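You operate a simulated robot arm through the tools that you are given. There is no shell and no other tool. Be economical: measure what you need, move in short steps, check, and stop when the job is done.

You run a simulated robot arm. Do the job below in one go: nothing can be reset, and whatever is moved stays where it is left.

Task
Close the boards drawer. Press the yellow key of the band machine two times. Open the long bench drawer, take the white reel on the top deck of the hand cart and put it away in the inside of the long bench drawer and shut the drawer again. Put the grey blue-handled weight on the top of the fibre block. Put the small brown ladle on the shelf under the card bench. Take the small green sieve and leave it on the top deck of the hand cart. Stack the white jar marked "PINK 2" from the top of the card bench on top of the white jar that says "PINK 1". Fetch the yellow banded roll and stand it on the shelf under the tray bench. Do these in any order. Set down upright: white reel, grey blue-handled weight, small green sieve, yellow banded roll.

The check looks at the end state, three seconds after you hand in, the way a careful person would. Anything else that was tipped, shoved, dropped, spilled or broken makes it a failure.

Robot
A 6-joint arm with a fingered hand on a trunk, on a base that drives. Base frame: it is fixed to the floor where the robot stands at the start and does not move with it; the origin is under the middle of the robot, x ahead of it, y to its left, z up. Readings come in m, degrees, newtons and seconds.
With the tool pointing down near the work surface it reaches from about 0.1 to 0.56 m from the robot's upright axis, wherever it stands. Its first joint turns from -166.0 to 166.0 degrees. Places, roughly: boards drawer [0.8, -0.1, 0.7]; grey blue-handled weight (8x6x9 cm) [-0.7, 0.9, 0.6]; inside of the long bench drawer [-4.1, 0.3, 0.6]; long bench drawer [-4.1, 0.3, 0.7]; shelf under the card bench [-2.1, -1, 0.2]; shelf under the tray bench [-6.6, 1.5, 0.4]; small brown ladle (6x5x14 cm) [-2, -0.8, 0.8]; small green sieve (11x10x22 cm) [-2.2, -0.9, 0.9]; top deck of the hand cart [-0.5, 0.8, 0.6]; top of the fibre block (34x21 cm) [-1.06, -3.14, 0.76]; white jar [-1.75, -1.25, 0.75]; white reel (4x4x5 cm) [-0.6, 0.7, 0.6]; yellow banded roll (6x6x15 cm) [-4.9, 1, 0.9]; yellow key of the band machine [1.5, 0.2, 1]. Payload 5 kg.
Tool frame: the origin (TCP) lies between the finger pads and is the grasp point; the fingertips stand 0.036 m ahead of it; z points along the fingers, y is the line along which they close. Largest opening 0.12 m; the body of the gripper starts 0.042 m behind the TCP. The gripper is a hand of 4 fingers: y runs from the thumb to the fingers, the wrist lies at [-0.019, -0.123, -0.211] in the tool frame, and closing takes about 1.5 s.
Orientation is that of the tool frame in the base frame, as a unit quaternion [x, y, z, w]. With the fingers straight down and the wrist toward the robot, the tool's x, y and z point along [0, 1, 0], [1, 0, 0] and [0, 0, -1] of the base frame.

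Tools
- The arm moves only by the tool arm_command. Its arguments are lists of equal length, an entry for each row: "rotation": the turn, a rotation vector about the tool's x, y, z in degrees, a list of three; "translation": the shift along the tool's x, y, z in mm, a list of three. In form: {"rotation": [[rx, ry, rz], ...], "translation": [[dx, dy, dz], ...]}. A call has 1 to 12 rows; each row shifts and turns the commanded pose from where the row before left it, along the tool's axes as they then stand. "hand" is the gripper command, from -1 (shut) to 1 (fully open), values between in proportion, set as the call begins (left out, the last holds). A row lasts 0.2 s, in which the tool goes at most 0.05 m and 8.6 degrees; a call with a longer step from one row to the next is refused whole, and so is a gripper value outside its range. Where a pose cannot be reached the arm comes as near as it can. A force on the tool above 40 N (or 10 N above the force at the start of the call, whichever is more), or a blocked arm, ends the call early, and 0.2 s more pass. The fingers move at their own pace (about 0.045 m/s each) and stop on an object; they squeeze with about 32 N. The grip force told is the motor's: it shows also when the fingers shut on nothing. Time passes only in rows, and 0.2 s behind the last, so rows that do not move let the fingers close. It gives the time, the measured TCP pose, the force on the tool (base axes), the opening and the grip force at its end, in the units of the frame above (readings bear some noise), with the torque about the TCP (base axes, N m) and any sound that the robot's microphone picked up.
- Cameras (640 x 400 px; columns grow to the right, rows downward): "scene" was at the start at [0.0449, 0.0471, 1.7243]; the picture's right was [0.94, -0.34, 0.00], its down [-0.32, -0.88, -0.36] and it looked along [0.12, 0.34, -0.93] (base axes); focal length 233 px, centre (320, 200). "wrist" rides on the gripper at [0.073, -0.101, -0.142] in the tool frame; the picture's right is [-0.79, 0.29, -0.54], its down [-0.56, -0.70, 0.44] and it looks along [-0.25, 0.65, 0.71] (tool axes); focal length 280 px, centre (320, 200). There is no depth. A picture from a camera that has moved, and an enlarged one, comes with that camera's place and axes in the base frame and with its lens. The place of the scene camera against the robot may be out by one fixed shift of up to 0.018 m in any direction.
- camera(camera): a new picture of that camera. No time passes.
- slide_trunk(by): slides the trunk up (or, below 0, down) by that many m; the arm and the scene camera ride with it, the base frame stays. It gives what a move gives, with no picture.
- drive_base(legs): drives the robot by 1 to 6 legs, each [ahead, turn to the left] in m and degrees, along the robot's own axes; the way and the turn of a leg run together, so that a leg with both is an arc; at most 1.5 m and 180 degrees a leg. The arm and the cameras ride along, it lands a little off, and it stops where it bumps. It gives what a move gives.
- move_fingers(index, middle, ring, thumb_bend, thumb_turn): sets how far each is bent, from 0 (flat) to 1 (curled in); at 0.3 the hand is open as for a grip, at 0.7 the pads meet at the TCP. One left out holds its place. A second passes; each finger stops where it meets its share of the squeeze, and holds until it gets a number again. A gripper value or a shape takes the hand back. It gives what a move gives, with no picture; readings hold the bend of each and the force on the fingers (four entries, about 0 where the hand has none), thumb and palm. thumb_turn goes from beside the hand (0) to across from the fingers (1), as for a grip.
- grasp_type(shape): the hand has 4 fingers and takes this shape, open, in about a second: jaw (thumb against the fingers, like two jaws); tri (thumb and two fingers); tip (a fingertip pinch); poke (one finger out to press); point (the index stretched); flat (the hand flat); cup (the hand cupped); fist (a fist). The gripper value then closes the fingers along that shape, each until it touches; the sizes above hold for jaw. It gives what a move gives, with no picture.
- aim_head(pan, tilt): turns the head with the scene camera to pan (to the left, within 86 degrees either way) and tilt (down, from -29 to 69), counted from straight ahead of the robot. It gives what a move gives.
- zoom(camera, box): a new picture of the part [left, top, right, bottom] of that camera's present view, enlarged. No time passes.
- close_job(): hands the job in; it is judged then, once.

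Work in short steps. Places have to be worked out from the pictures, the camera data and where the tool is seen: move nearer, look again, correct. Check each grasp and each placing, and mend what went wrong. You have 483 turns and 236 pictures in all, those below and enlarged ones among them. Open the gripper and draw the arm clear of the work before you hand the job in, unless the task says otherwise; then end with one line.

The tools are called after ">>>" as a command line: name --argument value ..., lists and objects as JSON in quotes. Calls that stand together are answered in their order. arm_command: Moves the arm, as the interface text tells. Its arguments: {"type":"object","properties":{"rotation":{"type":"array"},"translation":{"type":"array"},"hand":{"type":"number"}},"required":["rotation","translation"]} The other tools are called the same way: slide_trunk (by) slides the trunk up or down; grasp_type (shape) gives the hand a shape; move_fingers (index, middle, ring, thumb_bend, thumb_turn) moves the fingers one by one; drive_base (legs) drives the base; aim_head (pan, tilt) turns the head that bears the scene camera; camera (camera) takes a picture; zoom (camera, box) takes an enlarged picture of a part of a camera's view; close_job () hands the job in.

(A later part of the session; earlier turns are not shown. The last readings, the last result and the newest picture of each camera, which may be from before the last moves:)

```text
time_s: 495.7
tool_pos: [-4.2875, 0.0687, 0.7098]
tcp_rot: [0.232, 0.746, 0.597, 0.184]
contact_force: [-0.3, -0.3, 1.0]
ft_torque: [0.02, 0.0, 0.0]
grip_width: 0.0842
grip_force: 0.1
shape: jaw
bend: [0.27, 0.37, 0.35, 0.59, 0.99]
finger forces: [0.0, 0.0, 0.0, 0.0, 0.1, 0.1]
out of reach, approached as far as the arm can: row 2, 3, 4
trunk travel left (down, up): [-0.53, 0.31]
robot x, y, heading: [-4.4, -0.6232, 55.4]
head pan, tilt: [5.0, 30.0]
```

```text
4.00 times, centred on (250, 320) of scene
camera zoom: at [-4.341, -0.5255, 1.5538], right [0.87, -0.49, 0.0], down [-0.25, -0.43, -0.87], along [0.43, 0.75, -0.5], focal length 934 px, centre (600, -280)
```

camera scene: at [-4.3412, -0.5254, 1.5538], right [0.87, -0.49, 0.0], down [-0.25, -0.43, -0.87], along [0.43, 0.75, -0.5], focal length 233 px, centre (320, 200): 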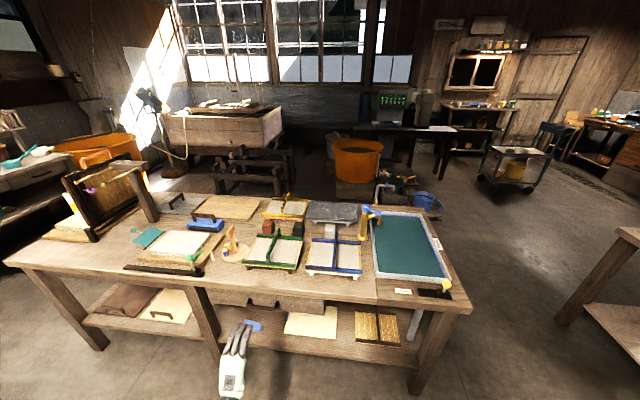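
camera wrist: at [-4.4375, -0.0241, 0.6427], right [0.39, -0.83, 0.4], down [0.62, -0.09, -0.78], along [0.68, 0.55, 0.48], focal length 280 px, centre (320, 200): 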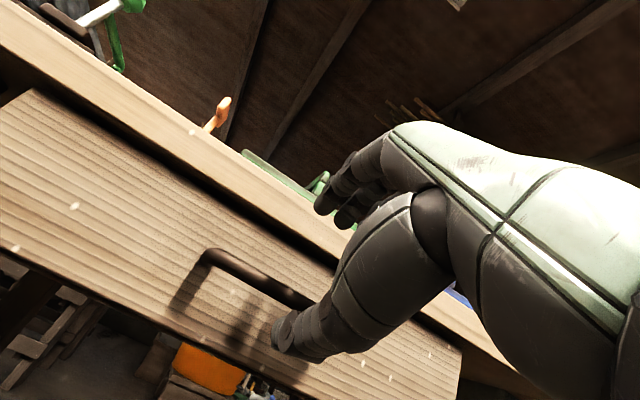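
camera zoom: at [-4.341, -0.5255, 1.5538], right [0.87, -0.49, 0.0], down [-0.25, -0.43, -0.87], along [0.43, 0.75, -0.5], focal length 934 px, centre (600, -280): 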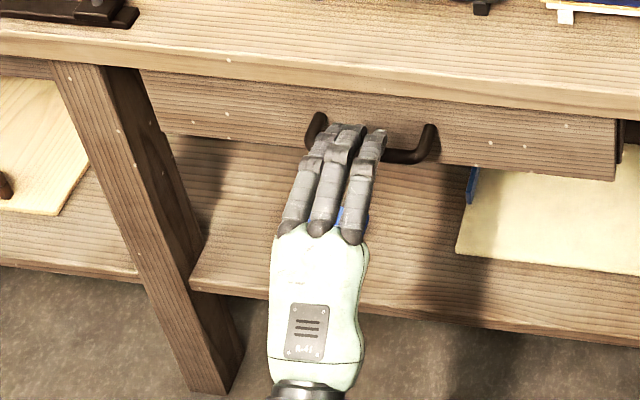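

Reach limit: I retract 6 cm, drive the base 10 cm closer, then re-approach.

>>> arm_command --rotation '[[0, 0, 0], [0, 0, 0], [0, 0, 0], [0, 0, 0]]' --translation '[[0, -5, -20], [0, -5, -20], [0, -5, -20], [-10, 0, 0]]'

>>> drive_base --legs '[[0.08, 0]]'

>>> camera --camera "wrist"

```text
time_s: 496.7
tool_pos: [-4.3152, 0.014, 0.7084]
tcp_rot: [0.231, 0.746, 0.597, 0.183]
contact_force: [-0.3, -0.6, 0.1]
ft_torque: [-0.02, 0.0, 0.03]
grip_width: 0.084
grip_force: 0.0
shape: jaw
bend: [0.27, 0.37, 0.35, 0.59, 0.99]
finger forces: [0.0, 0.0, 0.1, 0.0, 0.0, 0.0]
trunk travel left (down, up): [-0.53, 0.31]
robot x, y, heading: [-4.3985, -0.6227, 55.5]
head pan, tilt: [5.0, 30.0]
```

```text
time_s: 497.8
tool_pos: [-4.266, 0.0825, 0.7082]
tcp_rot: [0.232, 0.746, 0.596, 0.183]
contact_force: [0.6, -0.1, 0.1]
ft_torque: [0.0, -0.02, 0.0]
grip_width: 0.084
grip_force: 0.0
shape: jaw
bend: [0.27, 0.37, 0.35, 0.59, 0.99]
finger forces: [0.1, 0.1, 0.0, 0.0, 0.0, 0.0]
trunk travel left (down, up): [-0.53, 0.31]
robot x, y, heading: [-4.3512, -0.5559, 55.7]
head pan, tilt: [5.0, 30.0]
```

```text
98 pictures are left
camera wrist: at [-4.4182, -0.0105, 0.642], right [0.39, -0.83, 0.4], down [0.62, -0.09, -0.78], along [0.68, 0.55, 0.48], focal length 280 px, centre (320, 200)
```

wrist: 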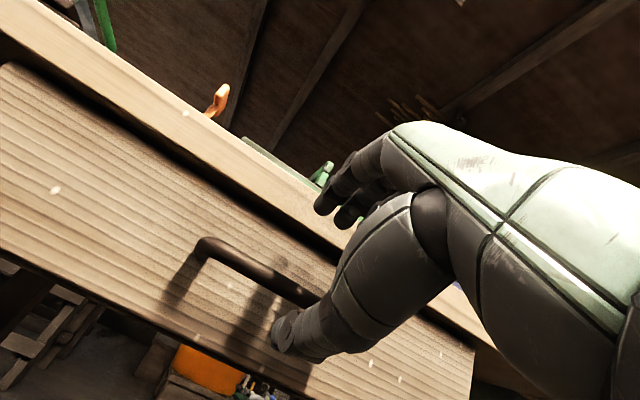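

I lower 24 mm so thumb goes beneath the bar, advance 23 mm and close.

>>> arm_command --rotation '[[0, 0, 0], [0, 0, 0], [0, 0, 0], [0, 0, 0], [0, 0, 0]]' --translation '[[5, -12, 2.5], [5, -12, 2.5], [0, 3, 11], [0, 3, 11], [0, 0, 0]]'

>>> arm_command --rotation '[[0, 0, 0], [0, 0, 0], [0, 0, 0], [0, 0, 0], [0, 0, 0], [0, 0, 0]]' --translation '[[0, 0, 0], [0, 0, 0], [0, 0, 0], [0, 0, 0], [0, 0, 0], [0, 0, 0]]' --hand -1

>>> zoom --camera "scene" --box '[180, 290, 320, 390]'

>>> camera --camera "wrist"

```text
time_s: 499.0
tool_pos: [-4.2632, 0.1047, 0.6869]
tcp_rot: [0.232, 0.746, 0.596, 0.183]
contact_force: [-0.4, 0.1, -0.6]
ft_torque: [-0.01, -0.03, 0.02]
grip_width: 0.084
grip_force: 0.0
shape: jaw
bend: [0.27, 0.37, 0.35, 0.59, 0.99]
finger forces: [0.0, 0.0, 0.0, 0.0, 0.0, 0.1]
trunk travel left (down, up): [-0.53, 0.31]
robot x, y, heading: [-4.3516, -0.5572, 55.5]
head pan, tilt: [5.0, 30.0]
```

```text
time_s: 500.4
tool_pos: [-4.2652, 0.1064, 0.6867]
tcp_rot: [0.231, 0.746, 0.596, 0.183]
contact_force: [-0.4, -0.2, -1.6]
ft_torque: [-0.08, -0.1, 0.07]
grip_width: 0.0083
grip_force: 31.8
shape: jaw
bend: [0.71, 0.67, 0.67, 0.73, 1.0]
finger forces: [15.6, 8.1, 3.6, 0.0, 28.1, 0.1]
trunk travel left (down, up): [-0.53, 0.31]
robot x, y, heading: [-4.3492, -0.552, 55.4]
head pan, tilt: [5.0, 30.0]
```

```text
4.00 times, centred on (250, 340) of scene
camera zoom: at [-4.2939, -0.4572, 1.5538], right [0.87, -0.49, 0.0], down [-0.25, -0.43, -0.87], along [0.43, 0.75, -0.5], focal length 934 px, centre (600, -360)
```

zoom: 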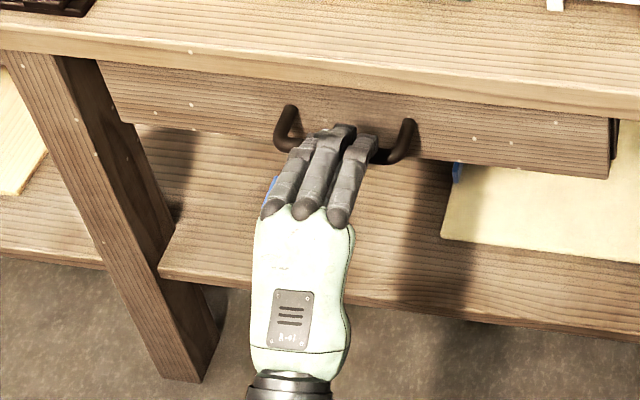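

```text
96 pictures are left
camera wrist: at [-4.4148, 0.0127, 0.621], right [0.39, -0.83, 0.4], down [0.62, -0.09, -0.78], along [0.68, 0.55, 0.48], focal length 280 px, centre (320, 200)
```

wrist: 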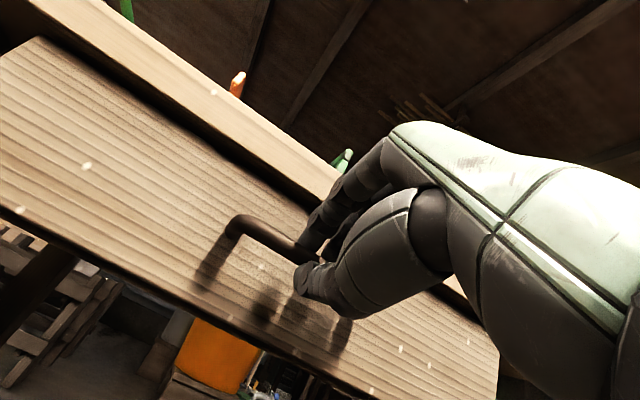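

Bar is gripped (0.8 cm width, forces on all fingers). I pull by driving straight back 0.25 m.

>>> drive_base --legs '[[-0.25, 0]]'

>>> camera --camera "scene"

```text
time_s: 502.4
tool_pos: [-4.411, -0.0994, 0.687]
tcp_rot: [0.229, 0.746, 0.598, 0.184]
contact_force: [-19.9, 13.6, 0.9]
ft_torque: [-0.07, -0.15, 0.66]
grip_width: 0.0083
grip_force: 32.1
shape: jaw
bend: [0.71, 0.67, 0.68, 0.73, 1.0]
finger forces: [15.3, 8.7, 4.3, 0.1, 27.8, 0.0]
trunk travel left (down, up): [-0.53, 0.31]
robot x, y, heading: [-4.4972, -0.7605, 55.7]
head pan, tilt: [5.0, 30.0]
```

```text
95 pictures are left
camera scene: at [-4.4398, -0.6625, 1.5539], right [0.87, -0.49, 0.0], down [-0.24, -0.44, -0.87], along [0.43, 0.75, -0.5], focal length 233 px, centre (320, 200)
```

scene: 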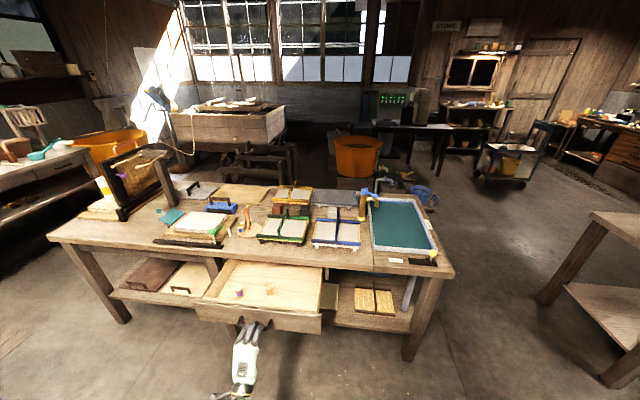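

Drawer is open 25 cm, with small reels inside. I release and back the hand straight off.

>>> arm_command --rotation '[[0, 0, 0], [0, 0, 0], [0, 0, 0], [0, 0, 0], [0, 0, 0], [0, 0, 0], [0, 0, 0]]' --translation '[[0, 0, 0], [0, 0, 0], [0, 0, 0], [0, 0, 0], [0, 0, 0], [0, 0, 0], [0, 0, 0]]' --hand 1

>>> drive_base --legs '[[-0.3, 0]]'

>>> zoom --camera "scene" --box '[190, 200, 370, 340]'

```text
time_s: 504.0
tool_pos: [-4.4107, -0.101, 0.6877]
tcp_rot: [0.229, 0.747, 0.598, 0.181]
contact_force: [-0.1, 0.1, -0.3]
ft_torque: [0.0, 0.0, 0.0]
grip_width: 0.1196
grip_force: 0.1
shape: jaw
bend: [0.3, 0.3, 0.3, 0.3, 0.98]
finger forces: [0.1, 0.0, 0.0, 0.0, 0.1, 0.0]
trunk travel left (down, up): [-0.53, 0.31]
robot x, y, heading: [-4.4953, -0.7649, 55.9]
head pan, tilt: [5.0, 30.0]
```

```text
time_s: 506.2
tool_pos: [-4.5786, -0.3504, 0.6885]
tcp_rot: [0.23, 0.745, 0.598, 0.183]
contact_force: [0.7, -0.3, 0.5]
ft_torque: [0.01, 0.0, 0.0]
grip_width: 0.1195
grip_force: 0.2
shape: jaw
bend: [0.3, 0.3, 0.3, 0.3, 0.98]
finger forces: [0.0, 0.0, 0.0, 0.0, 0.1, 0.0]
trunk travel left (down, up): [-0.53, 0.31]
robot x, y, heading: [-4.6661, -1.0109, 55.0]
head pan, tilt: [5.0, 30.0]
```

```text
2.86 times, centred on (280, 270) of scene
camera zoom: at [-4.6074, -0.913, 1.5539], right [0.87, -0.49, 0.0], down [-0.25, -0.43, -0.87], along [0.43, 0.75, -0.5], focal length 667 px, centre (434, 0)
```

zoom: 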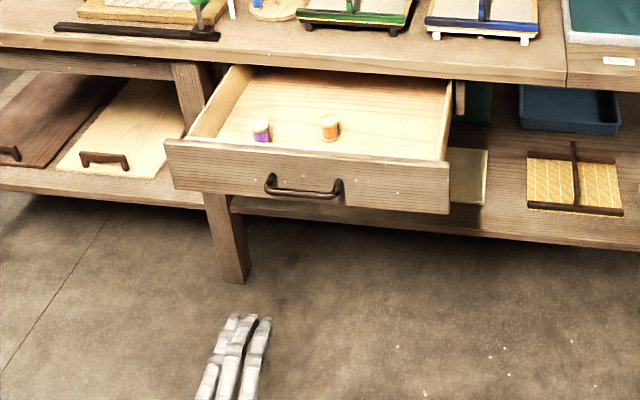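

Drawer contents visible; there's room at the right. I turn the hand vertical, raise, and head back to the cart for the reel.

>>> arm_command --rotation '[[7.7, 0, 0], [7.7, 0, 0], [7.7, 0, 0], [7.7, 0, 0], [7.7, 0, 0], [7.7, 0, 0], [7.7, 0, 0], [7.7, 0, 0], [7.7, 0, 0], [7.7, 0, 0], [0, 0, 0]]' --translation '[[0, 0, 0], [0, 0, 0], [0, 0, 0], [0, 0, 0], [0, 0, 0], [0, 0, 0], [0, 0, 0], [0, 0, 0], [0, 0, 0], [0, 0, 0], [0, 0, 0]]'

>>> slide_trunk --by 0.31

>>> drive_base --legs '[[0, -55.5], [1.116, 0], [0, 50.7], [1.17, 0], [0, -19.1], [0.6, 0]]'

```text
time_s: 508.6
tool_pos: [-4.579, -0.3487, 0.6876]
tcp_rot: [0.294, 0.956, 0.003, -0.002]
contact_force: [-0.7, -0.4, 1.2]
ft_torque: [0.01, -0.02, 0.0]
grip_width: 0.1201
grip_force: 0.1
shape: jaw
bend: [0.3, 0.3, 0.3, 0.3, 0.98]
finger forces: [0.1, 0.0, 0.0, 0.0, 0.0, 0.1]
trunk travel left (down, up): [-0.53, 0.31]
robot x, y, heading: [-4.6624, -1.0123, 55.5]
head pan, tilt: [5.0, 30.0]
```

```text
time_s: 511.6
tool_pos: [-4.5782, -0.3485, 0.9984]
tcp_rot: [0.294, 0.956, 0.003, 0.0]
contact_force: [-1.0, -0.4, -1.1]
ft_torque: [0.03, -0.01, 0.01]
grip_width: 0.1197
grip_force: 0.1
shape: jaw
bend: [0.3, 0.3, 0.3, 0.3, 0.98]
finger forces: [0.0, 0.0, 0.1, 0.1, 0.0, 0.0]
trunk travel left (down, up): [-0.84, 0.0]
robot x, y, heading: [-4.6648, -1.012, 55.3]
head pan, tilt: [5.0, 30.0]
```

```text
time_s: 534.0
tool_pos: [-1.9329, 0.7455, 0.9997]
tcp_rot: [0.493, 0.87, 0.004, -0.001]
contact_force: [-0.4, -0.1, -0.8]
ft_torque: [-0.01, -0.01, 0.0]
grip_width: 0.1198
grip_force: 0.0
shape: jaw
bend: [0.3, 0.3, 0.3, 0.3, 0.98]
finger forces: [0.1, 0.0, 0.0, 0.1, 0.0, 0.0]
trunk travel left (down, up): [-0.84, 0.0]
robot x, y, heading: [-2.2896, 0.1814, 30.5]
head pan, tilt: [5.0, 30.0]
```

>>> drive_base --legs '[[0, -45.6], [1.081, 0], [0, 47.1], [0.38, 0]]'

>>> aim_head --pan 20 --tilt 55

>>> camera --camera "scene"

>>> camera --camera "wrist"

```text
time_s: 547.2
tool_pos: [-0.5628, 0.6479, 0.9997]
tcp_rot: [0.494, 0.869, 0.005, 0.0]
contact_force: [-0.1, -0.4, 0.8]
ft_torque: [0.02, 0.0, 0.0]
grip_width: 0.12
grip_force: 0.1
shape: jaw
bend: [0.3, 0.3, 0.3, 0.3, 0.98]
finger forces: [0.0, 0.0, 0.1, 0.1, 0.0, 0.0]
trunk travel left (down, up): [-0.84, 0.0]
robot x, y, heading: [-0.9182, 0.0853, 30.4]
head pan, tilt: [5.0, 30.0]
```

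```text
time_s: 548.1
tool_pos: [-0.5623, 0.6485, 0.9986]
tcp_rot: [0.494, 0.869, 0.004, 0.0]
contact_force: [0.1, 0.3, 0.3]
ft_torque: [0.0, 0.02, 0.04]
grip_width: 0.1198
grip_force: 0.0
shape: jaw
bend: [0.3, 0.3, 0.3, 0.3, 0.98]
finger forces: [0.0, 0.1, 0.1, 0.1, 0.0, 0.1]
trunk travel left (down, up): [-0.84, 0.0]
robot x, y, heading: [-0.9196, 0.0854, 30.4]
head pan, tilt: [20.0, 55.0]
```

```text
93 pictures are left
camera scene: at [-0.8527, 0.1501, 1.8278], right [0.77, -0.64, 0.0], down [-0.52, -0.63, -0.57], along [0.37, 0.44, -0.82], focal length 233 px, centre (320, 200)
```

scene: 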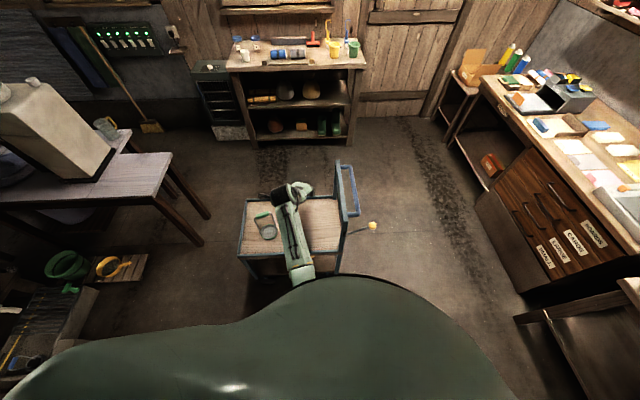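

```text
92 pictures are left
camera wrist: at [-0.687, 0.6569, 1.1413], right [0.65, -0.53, 0.54], down [-0.31, -0.84, -0.45], along [0.69, 0.12, -0.71], focal length 280 px, centre (320, 200)
```

wrist: 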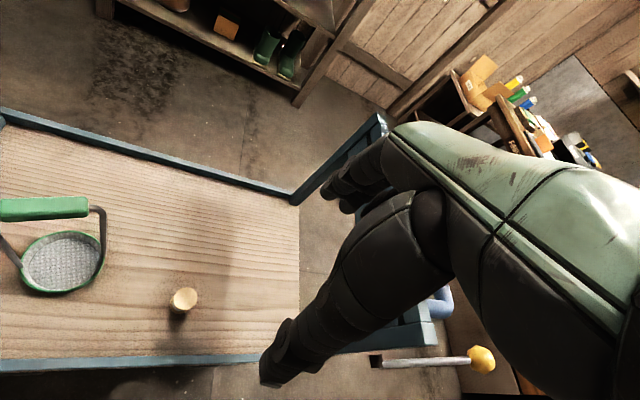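

Reel at ≈(-0.563,0.695). I shift over it, half-open the hand, and lower 0.3.

>>> arm_command --rotation '[[0, 0, 0], [0, 0, 0], [0, 0, 0]]' --translation '[[20, 11, 0], [20, 12, 0], [0, 0, 0]]' --hand 0.5

>>> slide_trunk --by -0.3

>>> camera --camera "wrist"

```text
time_s: 548.9
tool_pos: [-0.5636, 0.6936, 0.9998]
tcp_rot: [0.494, 0.87, 0.004, 0.001]
contact_force: [0.0, -0.6, -0.1]
ft_torque: [0.0, 0.03, 0.0]
grip_width: 0.0905
grip_force: 0.1
shape: jaw
bend: [0.26, 0.36, 0.33, 0.55, 0.99]
finger forces: [0.1, 0.1, 0.0, 0.0, 0.0, 0.0]
trunk travel left (down, up): [-0.84, 0.0]
robot x, y, heading: [-0.9169, 0.0831, 30.4]
head pan, tilt: [20.0, 55.0]
```

```text
time_s: 551.9
tool_pos: [-0.5644, 0.6932, 0.699]
tcp_rot: [0.494, 0.869, 0.004, 0.001]
contact_force: [0.6, -0.7, -0.8]
ft_torque: [0.0, 0.0, -0.01]
grip_width: 0.0902
grip_force: 0.1
shape: jaw
bend: [0.26, 0.36, 0.33, 0.55, 0.99]
finger forces: [0.0, 0.0, 0.1, 0.1, 0.0, 0.1]
trunk travel left (down, up): [-0.54, 0.3]
robot x, y, heading: [-0.9203, 0.0829, 30.6]
head pan, tilt: [20.0, 55.0]
```

```text
91 pictures are left
camera wrist: at [-0.6881, 0.7034, 0.8415], right [0.65, -0.53, 0.54], down [-0.31, -0.84, -0.45], along [0.69, 0.12, -0.71], focal length 280 px, centre (320, 200)
```

wrist: 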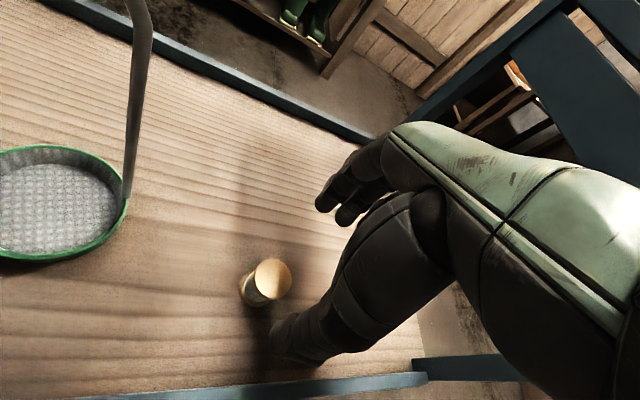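

Aligned. I lower 9.5 cm around the reel and close.

>>> slide_trunk --by -0.08

>>> camera --camera "wrist"

```text
time_s: 553.1
tool_pos: [-0.5639, 0.6936, 0.6185]
tcp_rot: [0.493, 0.87, 0.004, 0.0]
contact_force: [-0.6, -0.7, 0.1]
ft_torque: [-0.02, 0.01, 0.0]
grip_width: 0.0904
grip_force: 0.1
shape: jaw
bend: [0.26, 0.36, 0.33, 0.55, 0.99]
finger forces: [0.1, 0.1, 0.0, 0.0, 0.0, 0.0]
trunk travel left (down, up): [-0.46, 0.38]
robot x, y, heading: [-0.9199, 0.0842, 30.3]
head pan, tilt: [20.0, 55.0]
```

```text
90 pictures are left
camera wrist: at [-0.6881, 0.7033, 0.7616], right [0.65, -0.53, 0.54], down [-0.31, -0.84, -0.45], along [0.69, 0.12, -0.71], focal length 280 px, centre (320, 200)
```

wrist: 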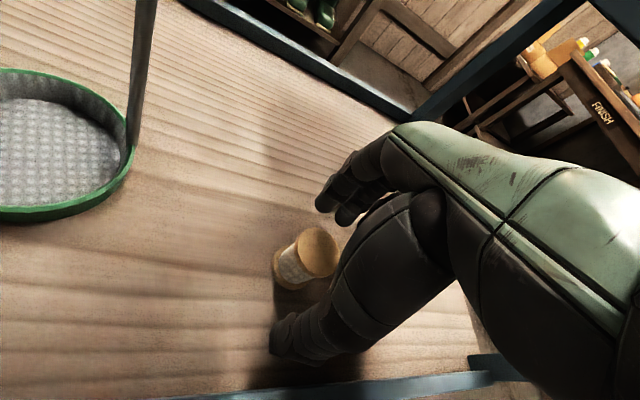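

Reel between thumb and fingers; lower 14 mm and close.

>>> arm_command --rotation '[[0, 0, 0], [0, 0, 0]]' --translation '[[4, 3, 14], [0, 0, 0]]'

>>> arm_command --rotation '[[0, 0, 0], [0, 0, 0], [0, 0, 0], [0, 0, 0], [0, 0, 0], [0, 0, 0], [0, 0, 0]]' --translation '[[0, 0, 0], [0, 0, 0], [0, 0, 0], [0, 0, 0], [0, 0, 0], [0, 0, 0], [0, 0, 0]]' --hand -1

>>> slide_trunk --by 0.1

>>> camera --camera "wrist"

```text
time_s: 553.7
tool_pos: [-0.5636, 0.6993, 0.6047]
tcp_rot: [0.494, 0.869, 0.003, 0.0]
contact_force: [-1.0, -0.8, 0.5]
ft_torque: [0.04, 0.01, -0.02]
grip_width: 0.0902
grip_force: 0.0
shape: jaw
bend: [0.26, 0.36, 0.33, 0.55, 0.99]
finger forces: [0.1, 0.0, 0.1, 0.0, 0.1, 0.0]
trunk travel left (down, up): [-0.46, 0.38]
robot x, y, heading: [-0.9256, 0.0853, 30.4]
head pan, tilt: [20.0, 55.0]
```

```text
time_s: 555.3
tool_pos: [-0.5619, 0.7007, 0.6044]
tcp_rot: [0.493, 0.87, 0.003, 0.001]
contact_force: [-0.7, 0.0, 0.1]
ft_torque: [-0.01, 0.01, -0.01]
grip_width: 0.0221
grip_force: 31.9
shape: jaw
bend: [0.73, 0.58, 0.65, 0.75, 1.0]
finger forces: [14.6, 10.3, 0.0, 0.0, 25.8, 0.0]
trunk travel left (down, up): [-0.46, 0.38]
robot x, y, heading: [-0.9165, 0.085, 30.4]
head pan, tilt: [20.0, 55.0]
```

```text
time_s: 556.6
tool_pos: [-0.5633, 0.6999, 0.7057]
tcp_rot: [0.494, 0.869, 0.003, 0.001]
contact_force: [0.6, 0.5, 0.0]
ft_torque: [-0.01, 0.01, -0.01]
grip_width: 0.0221
grip_force: 32.3
shape: jaw
bend: [0.73, 0.58, 0.65, 0.75, 1.0]
finger forces: [14.6, 10.4, 0.0, 0.0, 25.8, 0.1]
trunk travel left (down, up): [-0.56, 0.28]
robot x, y, heading: [-0.9197, 0.0818, 30.3]
head pan, tilt: [20.0, 55.0]
```

```text
89 pictures are left
camera wrist: at [-0.6875, 0.7094, 0.8479], right [0.65, -0.53, 0.54], down [-0.31, -0.84, -0.45], along [0.69, 0.12, -0.71], focal length 280 px, centre (320, 200)
```

wrist: 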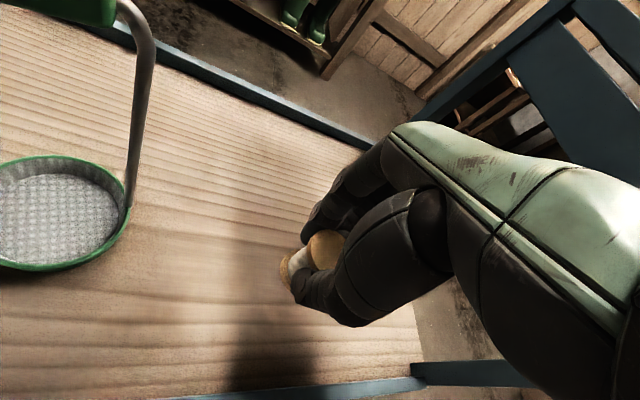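

Reel held upright. I raise and drive back to the long bench drawer.

>>> slide_trunk --by 0.28

>>> drive_base --legs '[[-0.38, 0], [0, 134], [1.083, 0], [0, 46.6], [0.6, 0], [0, 19.1]]'

>>> drive_base --legs '[[1.17, 0], [0, -50.1], [0.93, 0], [0, -125]]'

>>> aim_head --pan 15 --tilt 45

>>> camera --camera "scene"

```text
time_s: 559.4
tool_pos: [-0.5641, 0.7012, 0.984]
tcp_rot: [0.494, 0.87, 0.003, 0.0]
contact_force: [-0.4, 0.3, 0.2]
ft_torque: [-0.01, -0.02, -0.02]
grip_width: 0.0221
grip_force: 32.5
shape: jaw
bend: [0.73, 0.58, 0.65, 0.75, 1.0]
finger forces: [14.6, 10.4, 0.1, 0.0, 25.8, 0.0]
trunk travel left (down, up): [-0.84, 0.0]
robot x, y, heading: [-0.9192, 0.0843, 30.2]
head pan, tilt: [20.0, 55.0]
```

```text
time_s: 581.2
tool_pos: [-2.9764, -0.7309, 0.9859]
tcp_rot: [0.93, -0.368, 0.001, 0.003]
contact_force: [0.5, 0.5, 0.8]
ft_torque: [-0.01, 0.03, 0.01]
grip_width: 0.0219
grip_force: 31.8
shape: jaw
bend: [0.73, 0.58, 0.65, 0.75, 1.0]
finger forces: [15.3, 10.4, 0.0, 0.0, 25.2, 0.0]
trunk travel left (down, up): [-0.84, 0.0]
robot x, y, heading: [-2.8027, -0.0412, -133.7]
head pan, tilt: [20.0, 55.0]
```

```text
time_s: 601.4
tool_pos: [-4.4661, -0.1209, 0.9857]
tcp_rot: [0.3, 0.954, 0.003, 0.0]
contact_force: [0.7, -0.3, -0.6]
ft_torque: [0.01, 0.0, -0.02]
grip_width: 0.0215
grip_force: 32.0
shape: jaw
bend: [0.73, 0.58, 0.65, 0.76, 1.0]
finger forces: [15.4, 10.5, 0.1, 0.0, 24.7, 0.1]
trunk travel left (down, up): [-0.84, 0.0]
robot x, y, heading: [-4.5384, -0.83, 54.8]
head pan, tilt: [20.0, 55.0]
```

```text
time_s: 602.1
tool_pos: [-4.4647, -0.1204, 0.9855]
tcp_rot: [0.3, 0.954, 0.003, 0.0]
contact_force: [-0.7, -0.3, -0.1]
ft_torque: [0.01, -0.05, -0.01]
grip_width: 0.0217
grip_force: 32.1
shape: jaw
bend: [0.73, 0.58, 0.65, 0.76, 1.0]
finger forces: [15.4, 10.5, 0.0, 0.0, 24.7, 0.0]
trunk travel left (down, up): [-0.84, 0.0]
robot x, y, heading: [-4.535, -0.8263, 54.7]
head pan, tilt: [15.0, 45.0]
```

```text
88 pictures are left
camera scene: at [-4.4959, -0.7328, 1.8411], right [0.94, -0.35, 0.0], down [-0.25, -0.66, -0.71], along [0.24, 0.66, -0.71], focal length 233 px, centre (320, 200)
```

scene: 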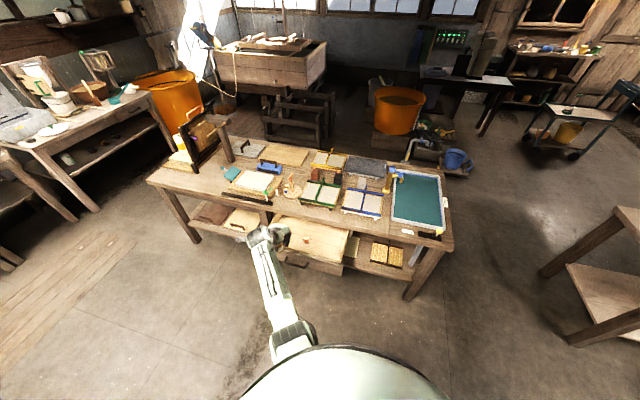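

I shift the base right/forward so the reel comes over the right part of the open drawer.

>>> drive_base --legs '[[0, -38.4], [0.26, 0], [0, 38.4]]'

>>> zoom --camera "scene" --box '[180, 180, 360, 320]'

>>> camera --camera "wrist"

```text
time_s: 608.3
tool_pos: [-4.2265, -0.0464, 0.9847]
tcp_rot: [0.296, 0.955, 0.003, -0.001]
contact_force: [-0.7, 0.1, -0.7]
ft_torque: [-0.01, -0.02, -0.04]
grip_width: 0.0216
grip_force: 31.9
shape: jaw
bend: [0.73, 0.58, 0.65, 0.76, 1.0]
finger forces: [15.6, 10.5, 0.1, 0.0, 24.6, 0.0]
trunk travel left (down, up): [-0.84, 0.0]
robot x, y, heading: [-4.2918, -0.7539, 55.1]
head pan, tilt: [15.0, 45.0]
```

```text
2.86 times, centred on (270, 250) of scene
camera zoom: at [-4.251, -0.6588, 1.8412], right [0.94, -0.34, 0.0], down [-0.24, -0.67, -0.71], along [0.24, 0.67, -0.71], focal length 667 px, centre (463, 57)
```

zoom: 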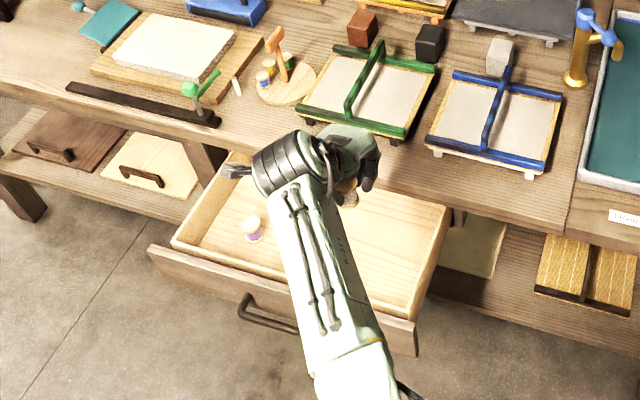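

```text
86 pictures are left
camera wrist: at [-4.3424, -0.0902, 1.1279], right [0.81, -0.21, 0.54], down [0.07, -0.89, -0.45], along [0.58, 0.4, -0.71], focal length 280 px, centre (320, 200)
```

wrist: 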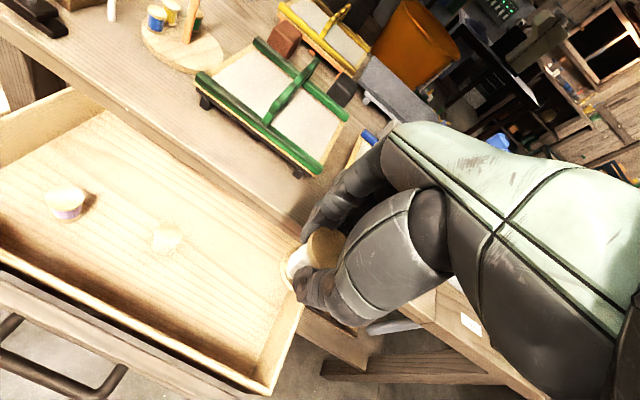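

Reel is ~7 cm behind the drawer front and 12 cm from its right wall. I move 3.4 cm inward and lower the trunk 0.24.

>>> arm_command --rotation '[[0, 0, 0], [0, 0, 0], [0, 0, 0]]' --translation '[[0, 17, 0], [0, 17, 0], [0, 0, 0]]'

>>> slide_trunk --by -0.22

>>> camera --camera "wrist"

>>> zoom --camera "scene" --box '[220, 150, 360, 260]'

```text
time_s: 609.1
tool_pos: [-4.2047, -0.0186, 0.985]
tcp_rot: [0.296, 0.955, 0.003, 0.0]
contact_force: [-1.1, 0.6, 0.2]
ft_torque: [0.0, -0.02, 0.04]
grip_width: 0.0216
grip_force: 31.8
shape: jaw
bend: [0.73, 0.58, 0.65, 0.76, 1.0]
finger forces: [15.5, 10.6, 0.0, 0.1, 24.6, 0.0]
trunk travel left (down, up): [-0.84, 0.0]
robot x, y, heading: [-4.2922, -0.7548, 55.1]
head pan, tilt: [15.0, 45.0]
```

```text
time_s: 611.4
tool_pos: [-4.2064, -0.0164, 0.7653]
tcp_rot: [0.295, 0.955, 0.003, 0.0]
contact_force: [0.1, 0.0, -0.3]
ft_torque: [0.03, 0.0, 0.01]
grip_width: 0.0214
grip_force: 32.1
shape: jaw
bend: [0.73, 0.58, 0.65, 0.76, 1.0]
finger forces: [15.5, 10.6, 0.0, 0.1, 24.6, 0.0]
trunk travel left (down, up): [-0.62, 0.22]
robot x, y, heading: [-4.2947, -0.7565, 55.5]
head pan, tilt: [15.0, 45.0]
```

```text
85 pictures are left
camera wrist: at [-4.3228, -0.0621, 0.9078], right [0.81, -0.21, 0.54], down [0.07, -0.89, -0.45], along [0.58, 0.4, -0.71], focal length 280 px, centre (320, 200)
```

wrist: 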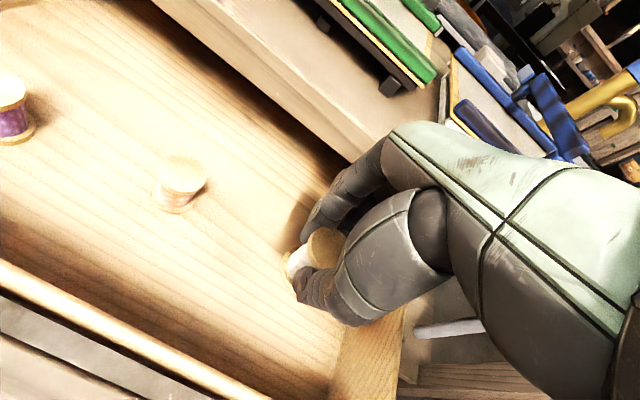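

```text
3.64 times, centred on (290, 205) of scene
camera zoom: at [-4.2511, -0.6588, 1.6212], right [0.94, -0.34, 0.0], down [-0.24, -0.67, -0.71], along [0.24, 0.67, -0.71], focal length 849 px, centre (429, 182)
```

zoom: 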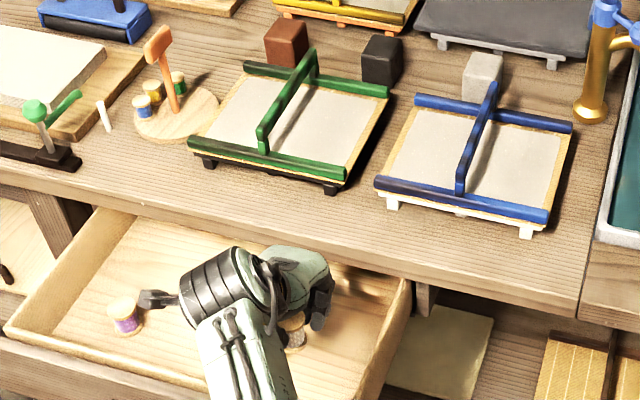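

Good clearance on all sides. I lower in small steps until the reel touches the drawer floor.

>>> arm_command --rotation '[[0, 0, 0], [0, 0, 0], [0, 0, 0], [0, 0, 0], [0, 0, 0]]' --translation '[[0, 0, 10], [0, 0, 10], [0, 0, 10], [0, 0, 8], [0, 0, 0]]'

>>> camera --camera "wrist"

```text
time_s: 612.6
tool_pos: [-4.2044, -0.018, 0.7268]
tcp_rot: [0.296, 0.955, 0.003, 0.0]
contact_force: [-0.7, 0.5, 0.3]
ft_torque: [0.01, -0.01, 0.02]
grip_width: 0.0217
grip_force: 31.7
shape: jaw
bend: [0.73, 0.58, 0.65, 0.76, 1.0]
finger forces: [15.6, 10.6, 0.1, 0.0, 24.6, 0.0]
trunk travel left (down, up): [-0.62, 0.22]
robot x, y, heading: [-4.2965, -0.7562, 55.0]
head pan, tilt: [15.0, 45.0]
```

```text
83 pictures are left
camera wrist: at [-4.3215, -0.062, 0.8698], right [0.81, -0.21, 0.54], down [0.07, -0.89, -0.45], along [0.58, 0.4, -0.71], focal length 280 px, centre (320, 200)
```

wrist: 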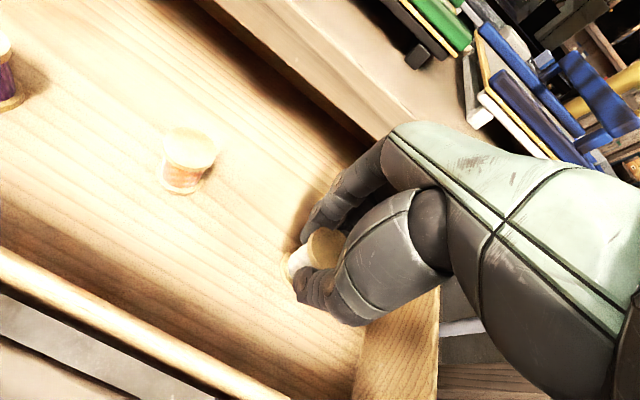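

>>> arm_command --rotation '[[0, 0, 0], [0, 0, 0], [0, 0, 0], [0, 0, 0], [0, 0, 0], [0, 0, 0], [0, 0, 0], [0, 0, 0]]' --translation '[[0, 0, 4], [0, 0, 4], [0, 0, 4], [0, 0, 4], [0, 0, 3], [0, 0, 3], [0, 0, 3], [0, 0, 0]]'

>>> camera --camera "wrist"

```text
time_s: 614.4
tool_pos: [-4.2058, -0.018, 0.7009]
tcp_rot: [0.296, 0.955, 0.002, 0.0]
contact_force: [-0.3, 0.1, 0.1]
ft_torque: [-0.01, -0.01, -0.01]
grip_width: 0.0217
grip_force: 31.8
shape: jaw
bend: [0.73, 0.58, 0.65, 0.76, 1.0]
finger forces: [15.6, 10.7, 0.1, 0.0, 24.6, 0.0]
trunk travel left (down, up): [-0.62, 0.22]
robot x, y, heading: [-4.292, -0.7548, 54.9]
head pan, tilt: [15.0, 45.0]
```

```text
82 pictures are left
camera wrist: at [-4.3222, -0.0614, 0.844], right [0.81, -0.21, 0.54], down [0.07, -0.89, -0.45], along [0.58, 0.4, -0.71], focal length 280 px, centre (320, 200)
```

wrist: 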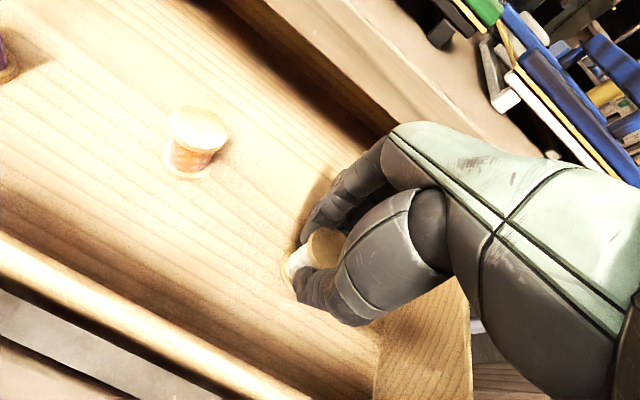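

>>> arm_command --rotation '[[0, 0, 0], [0, 0, 0], [0, 0, 0], [0, 0, 0], [0, 0, 0], [0, 0, 0], [0, 0, 0], [0, 0, 0]]' --translation '[[0, 0, 2.5], [0, 0, 2.5], [0, 0, 2.5], [0, 0, 2.5], [0, 0, 2.5], [0, 0, 2.5], [0, 0, 2], [0, 0, 0]]'

```text
time_s: 616.2
tool_pos: [-4.2057, -0.0161, 0.6884]
tcp_rot: [0.296, 0.955, 0.006, -0.002]
contact_force: [0.5, 0.9, 24.7]
ft_torque: [0.3, -0.22, 0.0]
grip_width: 0.0228
grip_force: 31.5
shape: jaw
bend: [0.73, 0.58, 0.65, 0.76, 1.0]
finger forces: [18.7, 13.7, 0.0, 0.0, 29.8, 0.0]
trunk travel left (down, up): [-0.62, 0.22]
robot x, y, heading: [-4.2908, -0.7556, 55.3]
head pan, tilt: [15.0, 45.0]
```

Floor contact (~25 N). I relax upward 5 mm, then open part-way.

>>> arm_command --rotation '[[0, 0, 0], [0, 0, 0], [0, 0, 0]]' --translation '[[0, 0, -3], [0, 0, -2], [0, 0, 0]]'

>>> arm_command --rotation '[[0, 0, 0], [0, 0, 0], [0, 0, 0], [0, 0, 0], [0, 0, 0], [0, 0, 0]]' --translation '[[0, 0, 0], [0, 0, 0], [0, 0, 0], [0, 0, 0], [0, 0, 0], [0, 0, 0]]' --hand 0.2

>>> camera --camera "wrist"

```text
time_s: 617.0
tool_pos: [-4.2059, -0.0182, 0.6903]
tcp_rot: [0.295, 0.955, 0.003, 0.0]
contact_force: [-1.8, 0.1, 10.9]
ft_torque: [0.19, -0.11, 0.06]
grip_width: 0.0226
grip_force: 32.2
shape: jaw
bend: [0.73, 0.58, 0.65, 0.76, 1.0]
finger forces: [18.1, 12.0, 0.0, 0.1, 28.3, 0.0]
trunk travel left (down, up): [-0.62, 0.22]
robot x, y, heading: [-4.2926, -0.7593, 55.1]
head pan, tilt: [15.0, 45.0]
```

```text
time_s: 618.4
tool_pos: [-4.2046, -0.0171, 0.6896]
tcp_rot: [0.296, 0.955, 0.003, 0.0]
contact_force: [0.7, 0.2, -0.1]
ft_torque: [0.02, 0.03, 0.0]
grip_width: 0.0715
grip_force: 0.0
shape: jaw
bend: [0.73, 0.41, 0.38, 0.65, 1.0]
finger forces: [0.0, 0.0, 0.0, 0.1, 0.0, 0.0]
trunk travel left (down, up): [-0.62, 0.22]
robot x, y, heading: [-4.2942, -0.754, 55.2]
head pan, tilt: [15.0, 45.0]
```

```text
81 pictures are left
camera wrist: at [-4.3222, -0.0612, 0.8331], right [0.81, -0.21, 0.54], down [0.07, -0.89, -0.45], along [0.58, 0.4, -0.71], focal length 280 px, centre (320, 200)
```

wrist: 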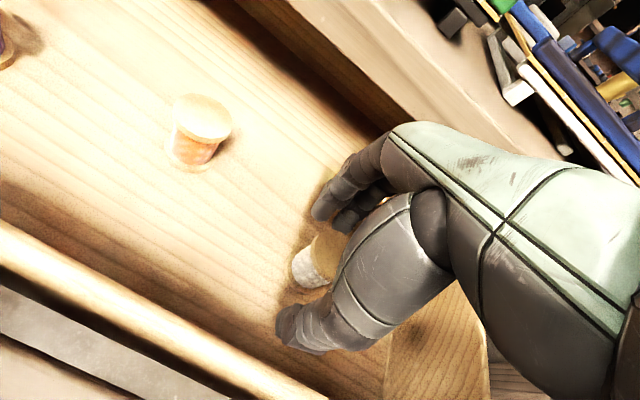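

Index hasn't opened fully; I open a bit more.

>>> arm_command --rotation '[[0, 0, 0], [0, 0, 0], [0, 0, 0], [0, 0, 0], [0, 0, 0]]' --translation '[[0, 0, 0], [0, 0, 0], [0, 0, 0], [0, 0, 0], [0, 0, 0]]' --hand 0.7

>>> camera --camera "wrist"

```text
time_s: 619.6
tool_pos: [-4.2063, -0.0169, 0.6902]
tcp_rot: [0.295, 0.956, 0.003, 0.0]
contact_force: [-1.0, 0.0, 0.2]
ft_torque: [-0.01, 0.01, -0.02]
grip_width: 0.1015
grip_force: 0.1
shape: jaw
bend: [0.26, 0.33, 0.31, 0.46, 0.99]
finger forces: [0.1, 0.0, 0.0, 0.0, 0.0, 0.0]
trunk travel left (down, up): [-0.62, 0.22]
robot x, y, heading: [-4.2915, -0.7549, 55.3]
head pan, tilt: [15.0, 45.0]
```

```text
80 pictures are left
camera wrist: at [-4.3222, -0.0613, 0.8332], right [0.81, -0.21, 0.54], down [0.07, -0.89, -0.45], along [0.58, 0.4, -0.71], focal length 280 px, centre (320, 200)
```

wrist: 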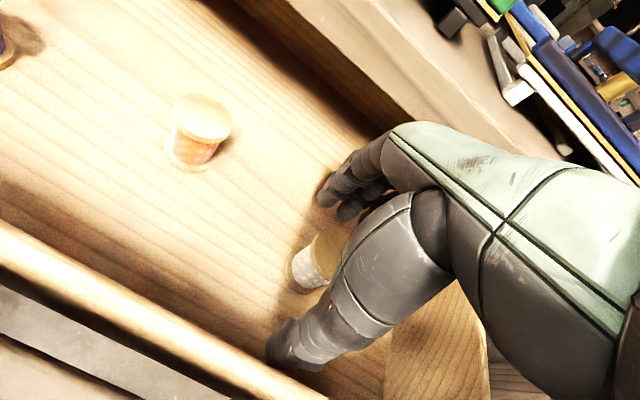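

I raise the hand clear and check that the reel is upright.

>>> slide_trunk --by 0.15

>>> camera --camera "wrist"

```text
time_s: 621.4
tool_pos: [-4.2057, -0.0167, 0.8391]
tcp_rot: [0.297, 0.955, 0.002, 0.0]
contact_force: [0.5, -0.4, 0.1]
ft_torque: [0.0, 0.01, -0.01]
grip_width: 0.102
grip_force: 0.0
shape: jaw
bend: [0.26, 0.33, 0.31, 0.46, 0.99]
finger forces: [0.0, 0.1, 0.1, 0.0, 0.1, 0.0]
trunk travel left (down, up): [-0.77, 0.07]
robot x, y, heading: [-4.2887, -0.7543, 54.9]
head pan, tilt: [15.0, 45.0]
```

```text
79 pictures are left
camera wrist: at [-4.3222, -0.0612, 0.9831], right [0.81, -0.21, 0.54], down [0.07, -0.89, -0.45], along [0.58, 0.4, -0.71], focal length 280 px, centre (320, 200)
```

wrist: 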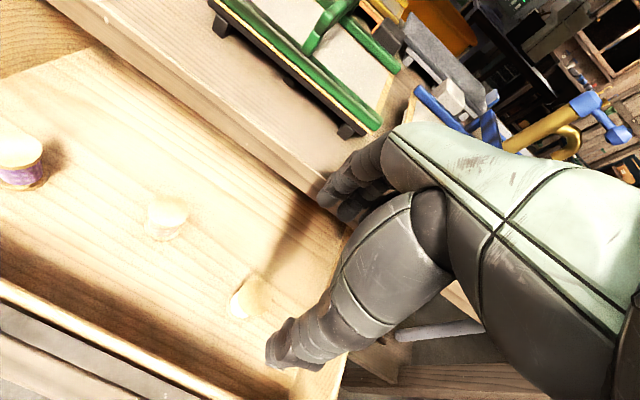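

>>> zoom --camera "wrist" --box '[120, 170, 320, 340]'

```text
2.35 times, centred on (220, 255) of wrist
camera zoom: at [-4.3222, -0.0612, 0.9831], right [0.81, -0.21, 0.54], down [0.07, -0.89, -0.45], along [0.58, 0.4, -0.71], focal length 660 px, centre (555, 71)
```

zoom: 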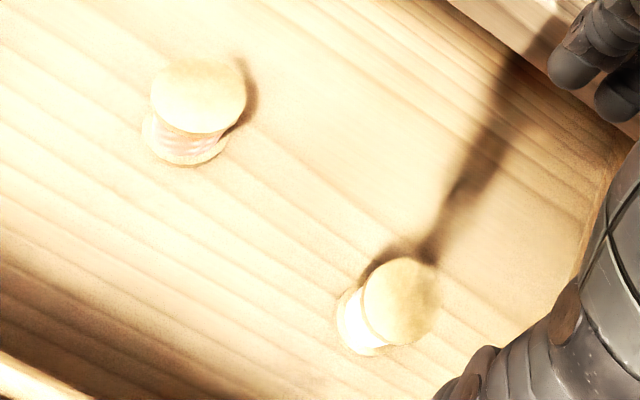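

White reel stands upright. I raise, back off, make a closed fist pointing forward, and lower to the drawer-front height.

>>> slide_trunk --by 0.07

>>> drive_base --legs '[[-0.45, 0]]'

>>> arm_command --rotation '[[-7.5, 0, 0], [-7.5, 0, 0], [-7.5, 0, 0], [-7.5, 0, 0], [-7.5, 0, 0], [-7.5, 0, 0], [-7.5, 0, 0], [-7.5, 0, 0], [-7.5, 0, 0], [0, 0, 0]]' --translation '[[0, 0, 0], [0, 0, 0], [0, 0, 0], [0, 0, 0], [0, 0, 0], [0, 0, 0], [0, 0, 0], [0, 0, 0], [0, 0, 0], [0, 0, 0]]' --hand -1

>>> slide_trunk --by -0.2

>>> camera --camera "scene"

```text
time_s: 622.4
tool_pos: [-4.2056, -0.0186, 0.9102]
tcp_rot: [0.296, 0.955, 0.003, -0.001]
contact_force: [0.2, -0.4, 0.4]
ft_torque: [0.01, 0.01, 0.01]
grip_width: 0.1016
grip_force: 0.0
shape: jaw
bend: [0.26, 0.33, 0.31, 0.46, 0.99]
finger forces: [0.1, 0.1, 0.0, 0.0, 0.1, 0.0]
trunk travel left (down, up): [-0.84, 0.0]
robot x, y, heading: [-4.2936, -0.7573, 55.3]
head pan, tilt: [15.0, 45.0]
```

```text
time_s: 625.4
tool_pos: [-4.4705, -0.3871, 0.9096]
tcp_rot: [0.288, 0.958, 0.002, 0.0]
contact_force: [-0.3, -0.9, 0.2]
ft_torque: [0.0, 0.01, 0.03]
grip_width: 0.1021
grip_force: 0.1
shape: jaw
bend: [0.26, 0.33, 0.31, 0.46, 0.99]
finger forces: [0.1, 0.0, 0.0, 0.0, 0.0, 0.0]
trunk travel left (down, up): [-0.84, 0.0]
robot x, y, heading: [-4.5472, -1.1302, 55.9]
head pan, tilt: [15.0, 45.0]
```

```text
time_s: 627.6
tool_pos: [-4.4948, -0.4367, 0.9795]
tcp_rot: [0.24, 0.793, 0.536, 0.16]
contact_force: [-0.3, 0.5, -0.4]
ft_torque: [0.05, -0.02, 0.01]
grip_width: 0.0
grip_force: 32.0
shape: jaw
bend: [0.7, 0.7, 0.7, 0.56, 1.0]
finger forces: [0.1, 0.0, 0.1, 0.1, 0.0, 0.0]
out of reach, approached as far as the arm can: row 6, 7, 8, 9
trunk travel left (down, up): [-0.84, 0.0]
robot x, y, heading: [-4.5453, -1.1271, 56.1]
head pan, tilt: [15.0, 45.0]
```

```text
time_s: 629.8
tool_pos: [-4.4954, -0.4378, 0.7798]
tcp_rot: [0.24, 0.795, 0.534, 0.159]
contact_force: [0.0, 0.3, 0.1]
ft_torque: [0.04, 0.0, 0.0]
grip_width: 0.0
grip_force: 32.2
shape: jaw
bend: [0.7, 0.7, 0.7, 0.56, 1.0]
finger forces: [0.1, 0.1, 0.0, 0.1, 0.0, 0.0]
trunk travel left (down, up): [-0.64, 0.2]
robot x, y, heading: [-4.5429, -1.127, 56.0]
head pan, tilt: [15.0, 45.0]
```

```text
77 pictures are left
camera scene: at [-4.5068, -1.0299, 1.6412], right [0.95, -0.32, 0.0], down [-0.23, -0.67, -0.71], along [0.23, 0.67, -0.71], focal length 233 px, centre (320, 200)
```

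scene: 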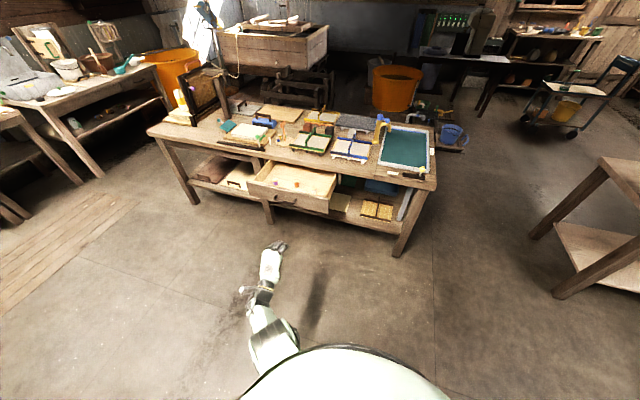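

Push line is ~12 cm right of the handle centre. I lower 9 cm and drive forward toward the drawer front.

>>> slide_trunk --by -0.09

>>> drive_base --legs '[[0.3, 0]]'

>>> zoom --camera "scene" --box '[200, 180, 380, 330]'

```text
time_s: 631.0
tool_pos: [-4.4949, -0.4376, 0.6894]
tcp_rot: [0.241, 0.795, 0.534, 0.16]
contact_force: [0.6, -0.4, -0.1]
ft_torque: [0.01, 0.02, -0.01]
grip_width: 0.0
grip_force: 32.0
shape: jaw
bend: [0.7, 0.7, 0.7, 0.56, 1.0]
finger forces: [0.1, 0.1, 0.0, 0.0, 0.0, 0.0]
trunk travel left (down, up): [-0.55, 0.29]
robot x, y, heading: [-4.5462, -1.1233, 55.9]
head pan, tilt: [15.0, 45.0]
```

```text
time_s: 633.2
tool_pos: [-4.3278, -0.1863, 0.6885]
tcp_rot: [0.24, 0.794, 0.535, 0.16]
contact_force: [-0.1, -0.3, 0.4]
ft_torque: [0.0, -0.01, -0.01]
grip_width: 0.0
grip_force: 31.9
shape: jaw
bend: [0.7, 0.7, 0.7, 0.56, 1.0]
finger forces: [0.1, 0.1, 0.0, 0.1, 0.1, 0.0]
trunk travel left (down, up): [-0.55, 0.29]
robot x, y, heading: [-4.378, -0.8728, 56.2]
head pan, tilt: [15.0, 45.0]
```

```text
2.67 times, centred on (290, 255) of scene
camera zoom: at [-4.3381, -0.778, 1.5511], right [0.95, -0.32, 0.0], down [-0.23, -0.67, -0.71], along [0.23, 0.67, -0.71], focal length 622 px, centre (400, 53)
```

zoom: 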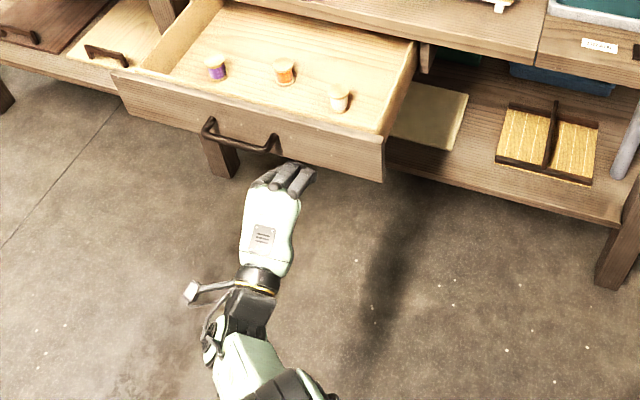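

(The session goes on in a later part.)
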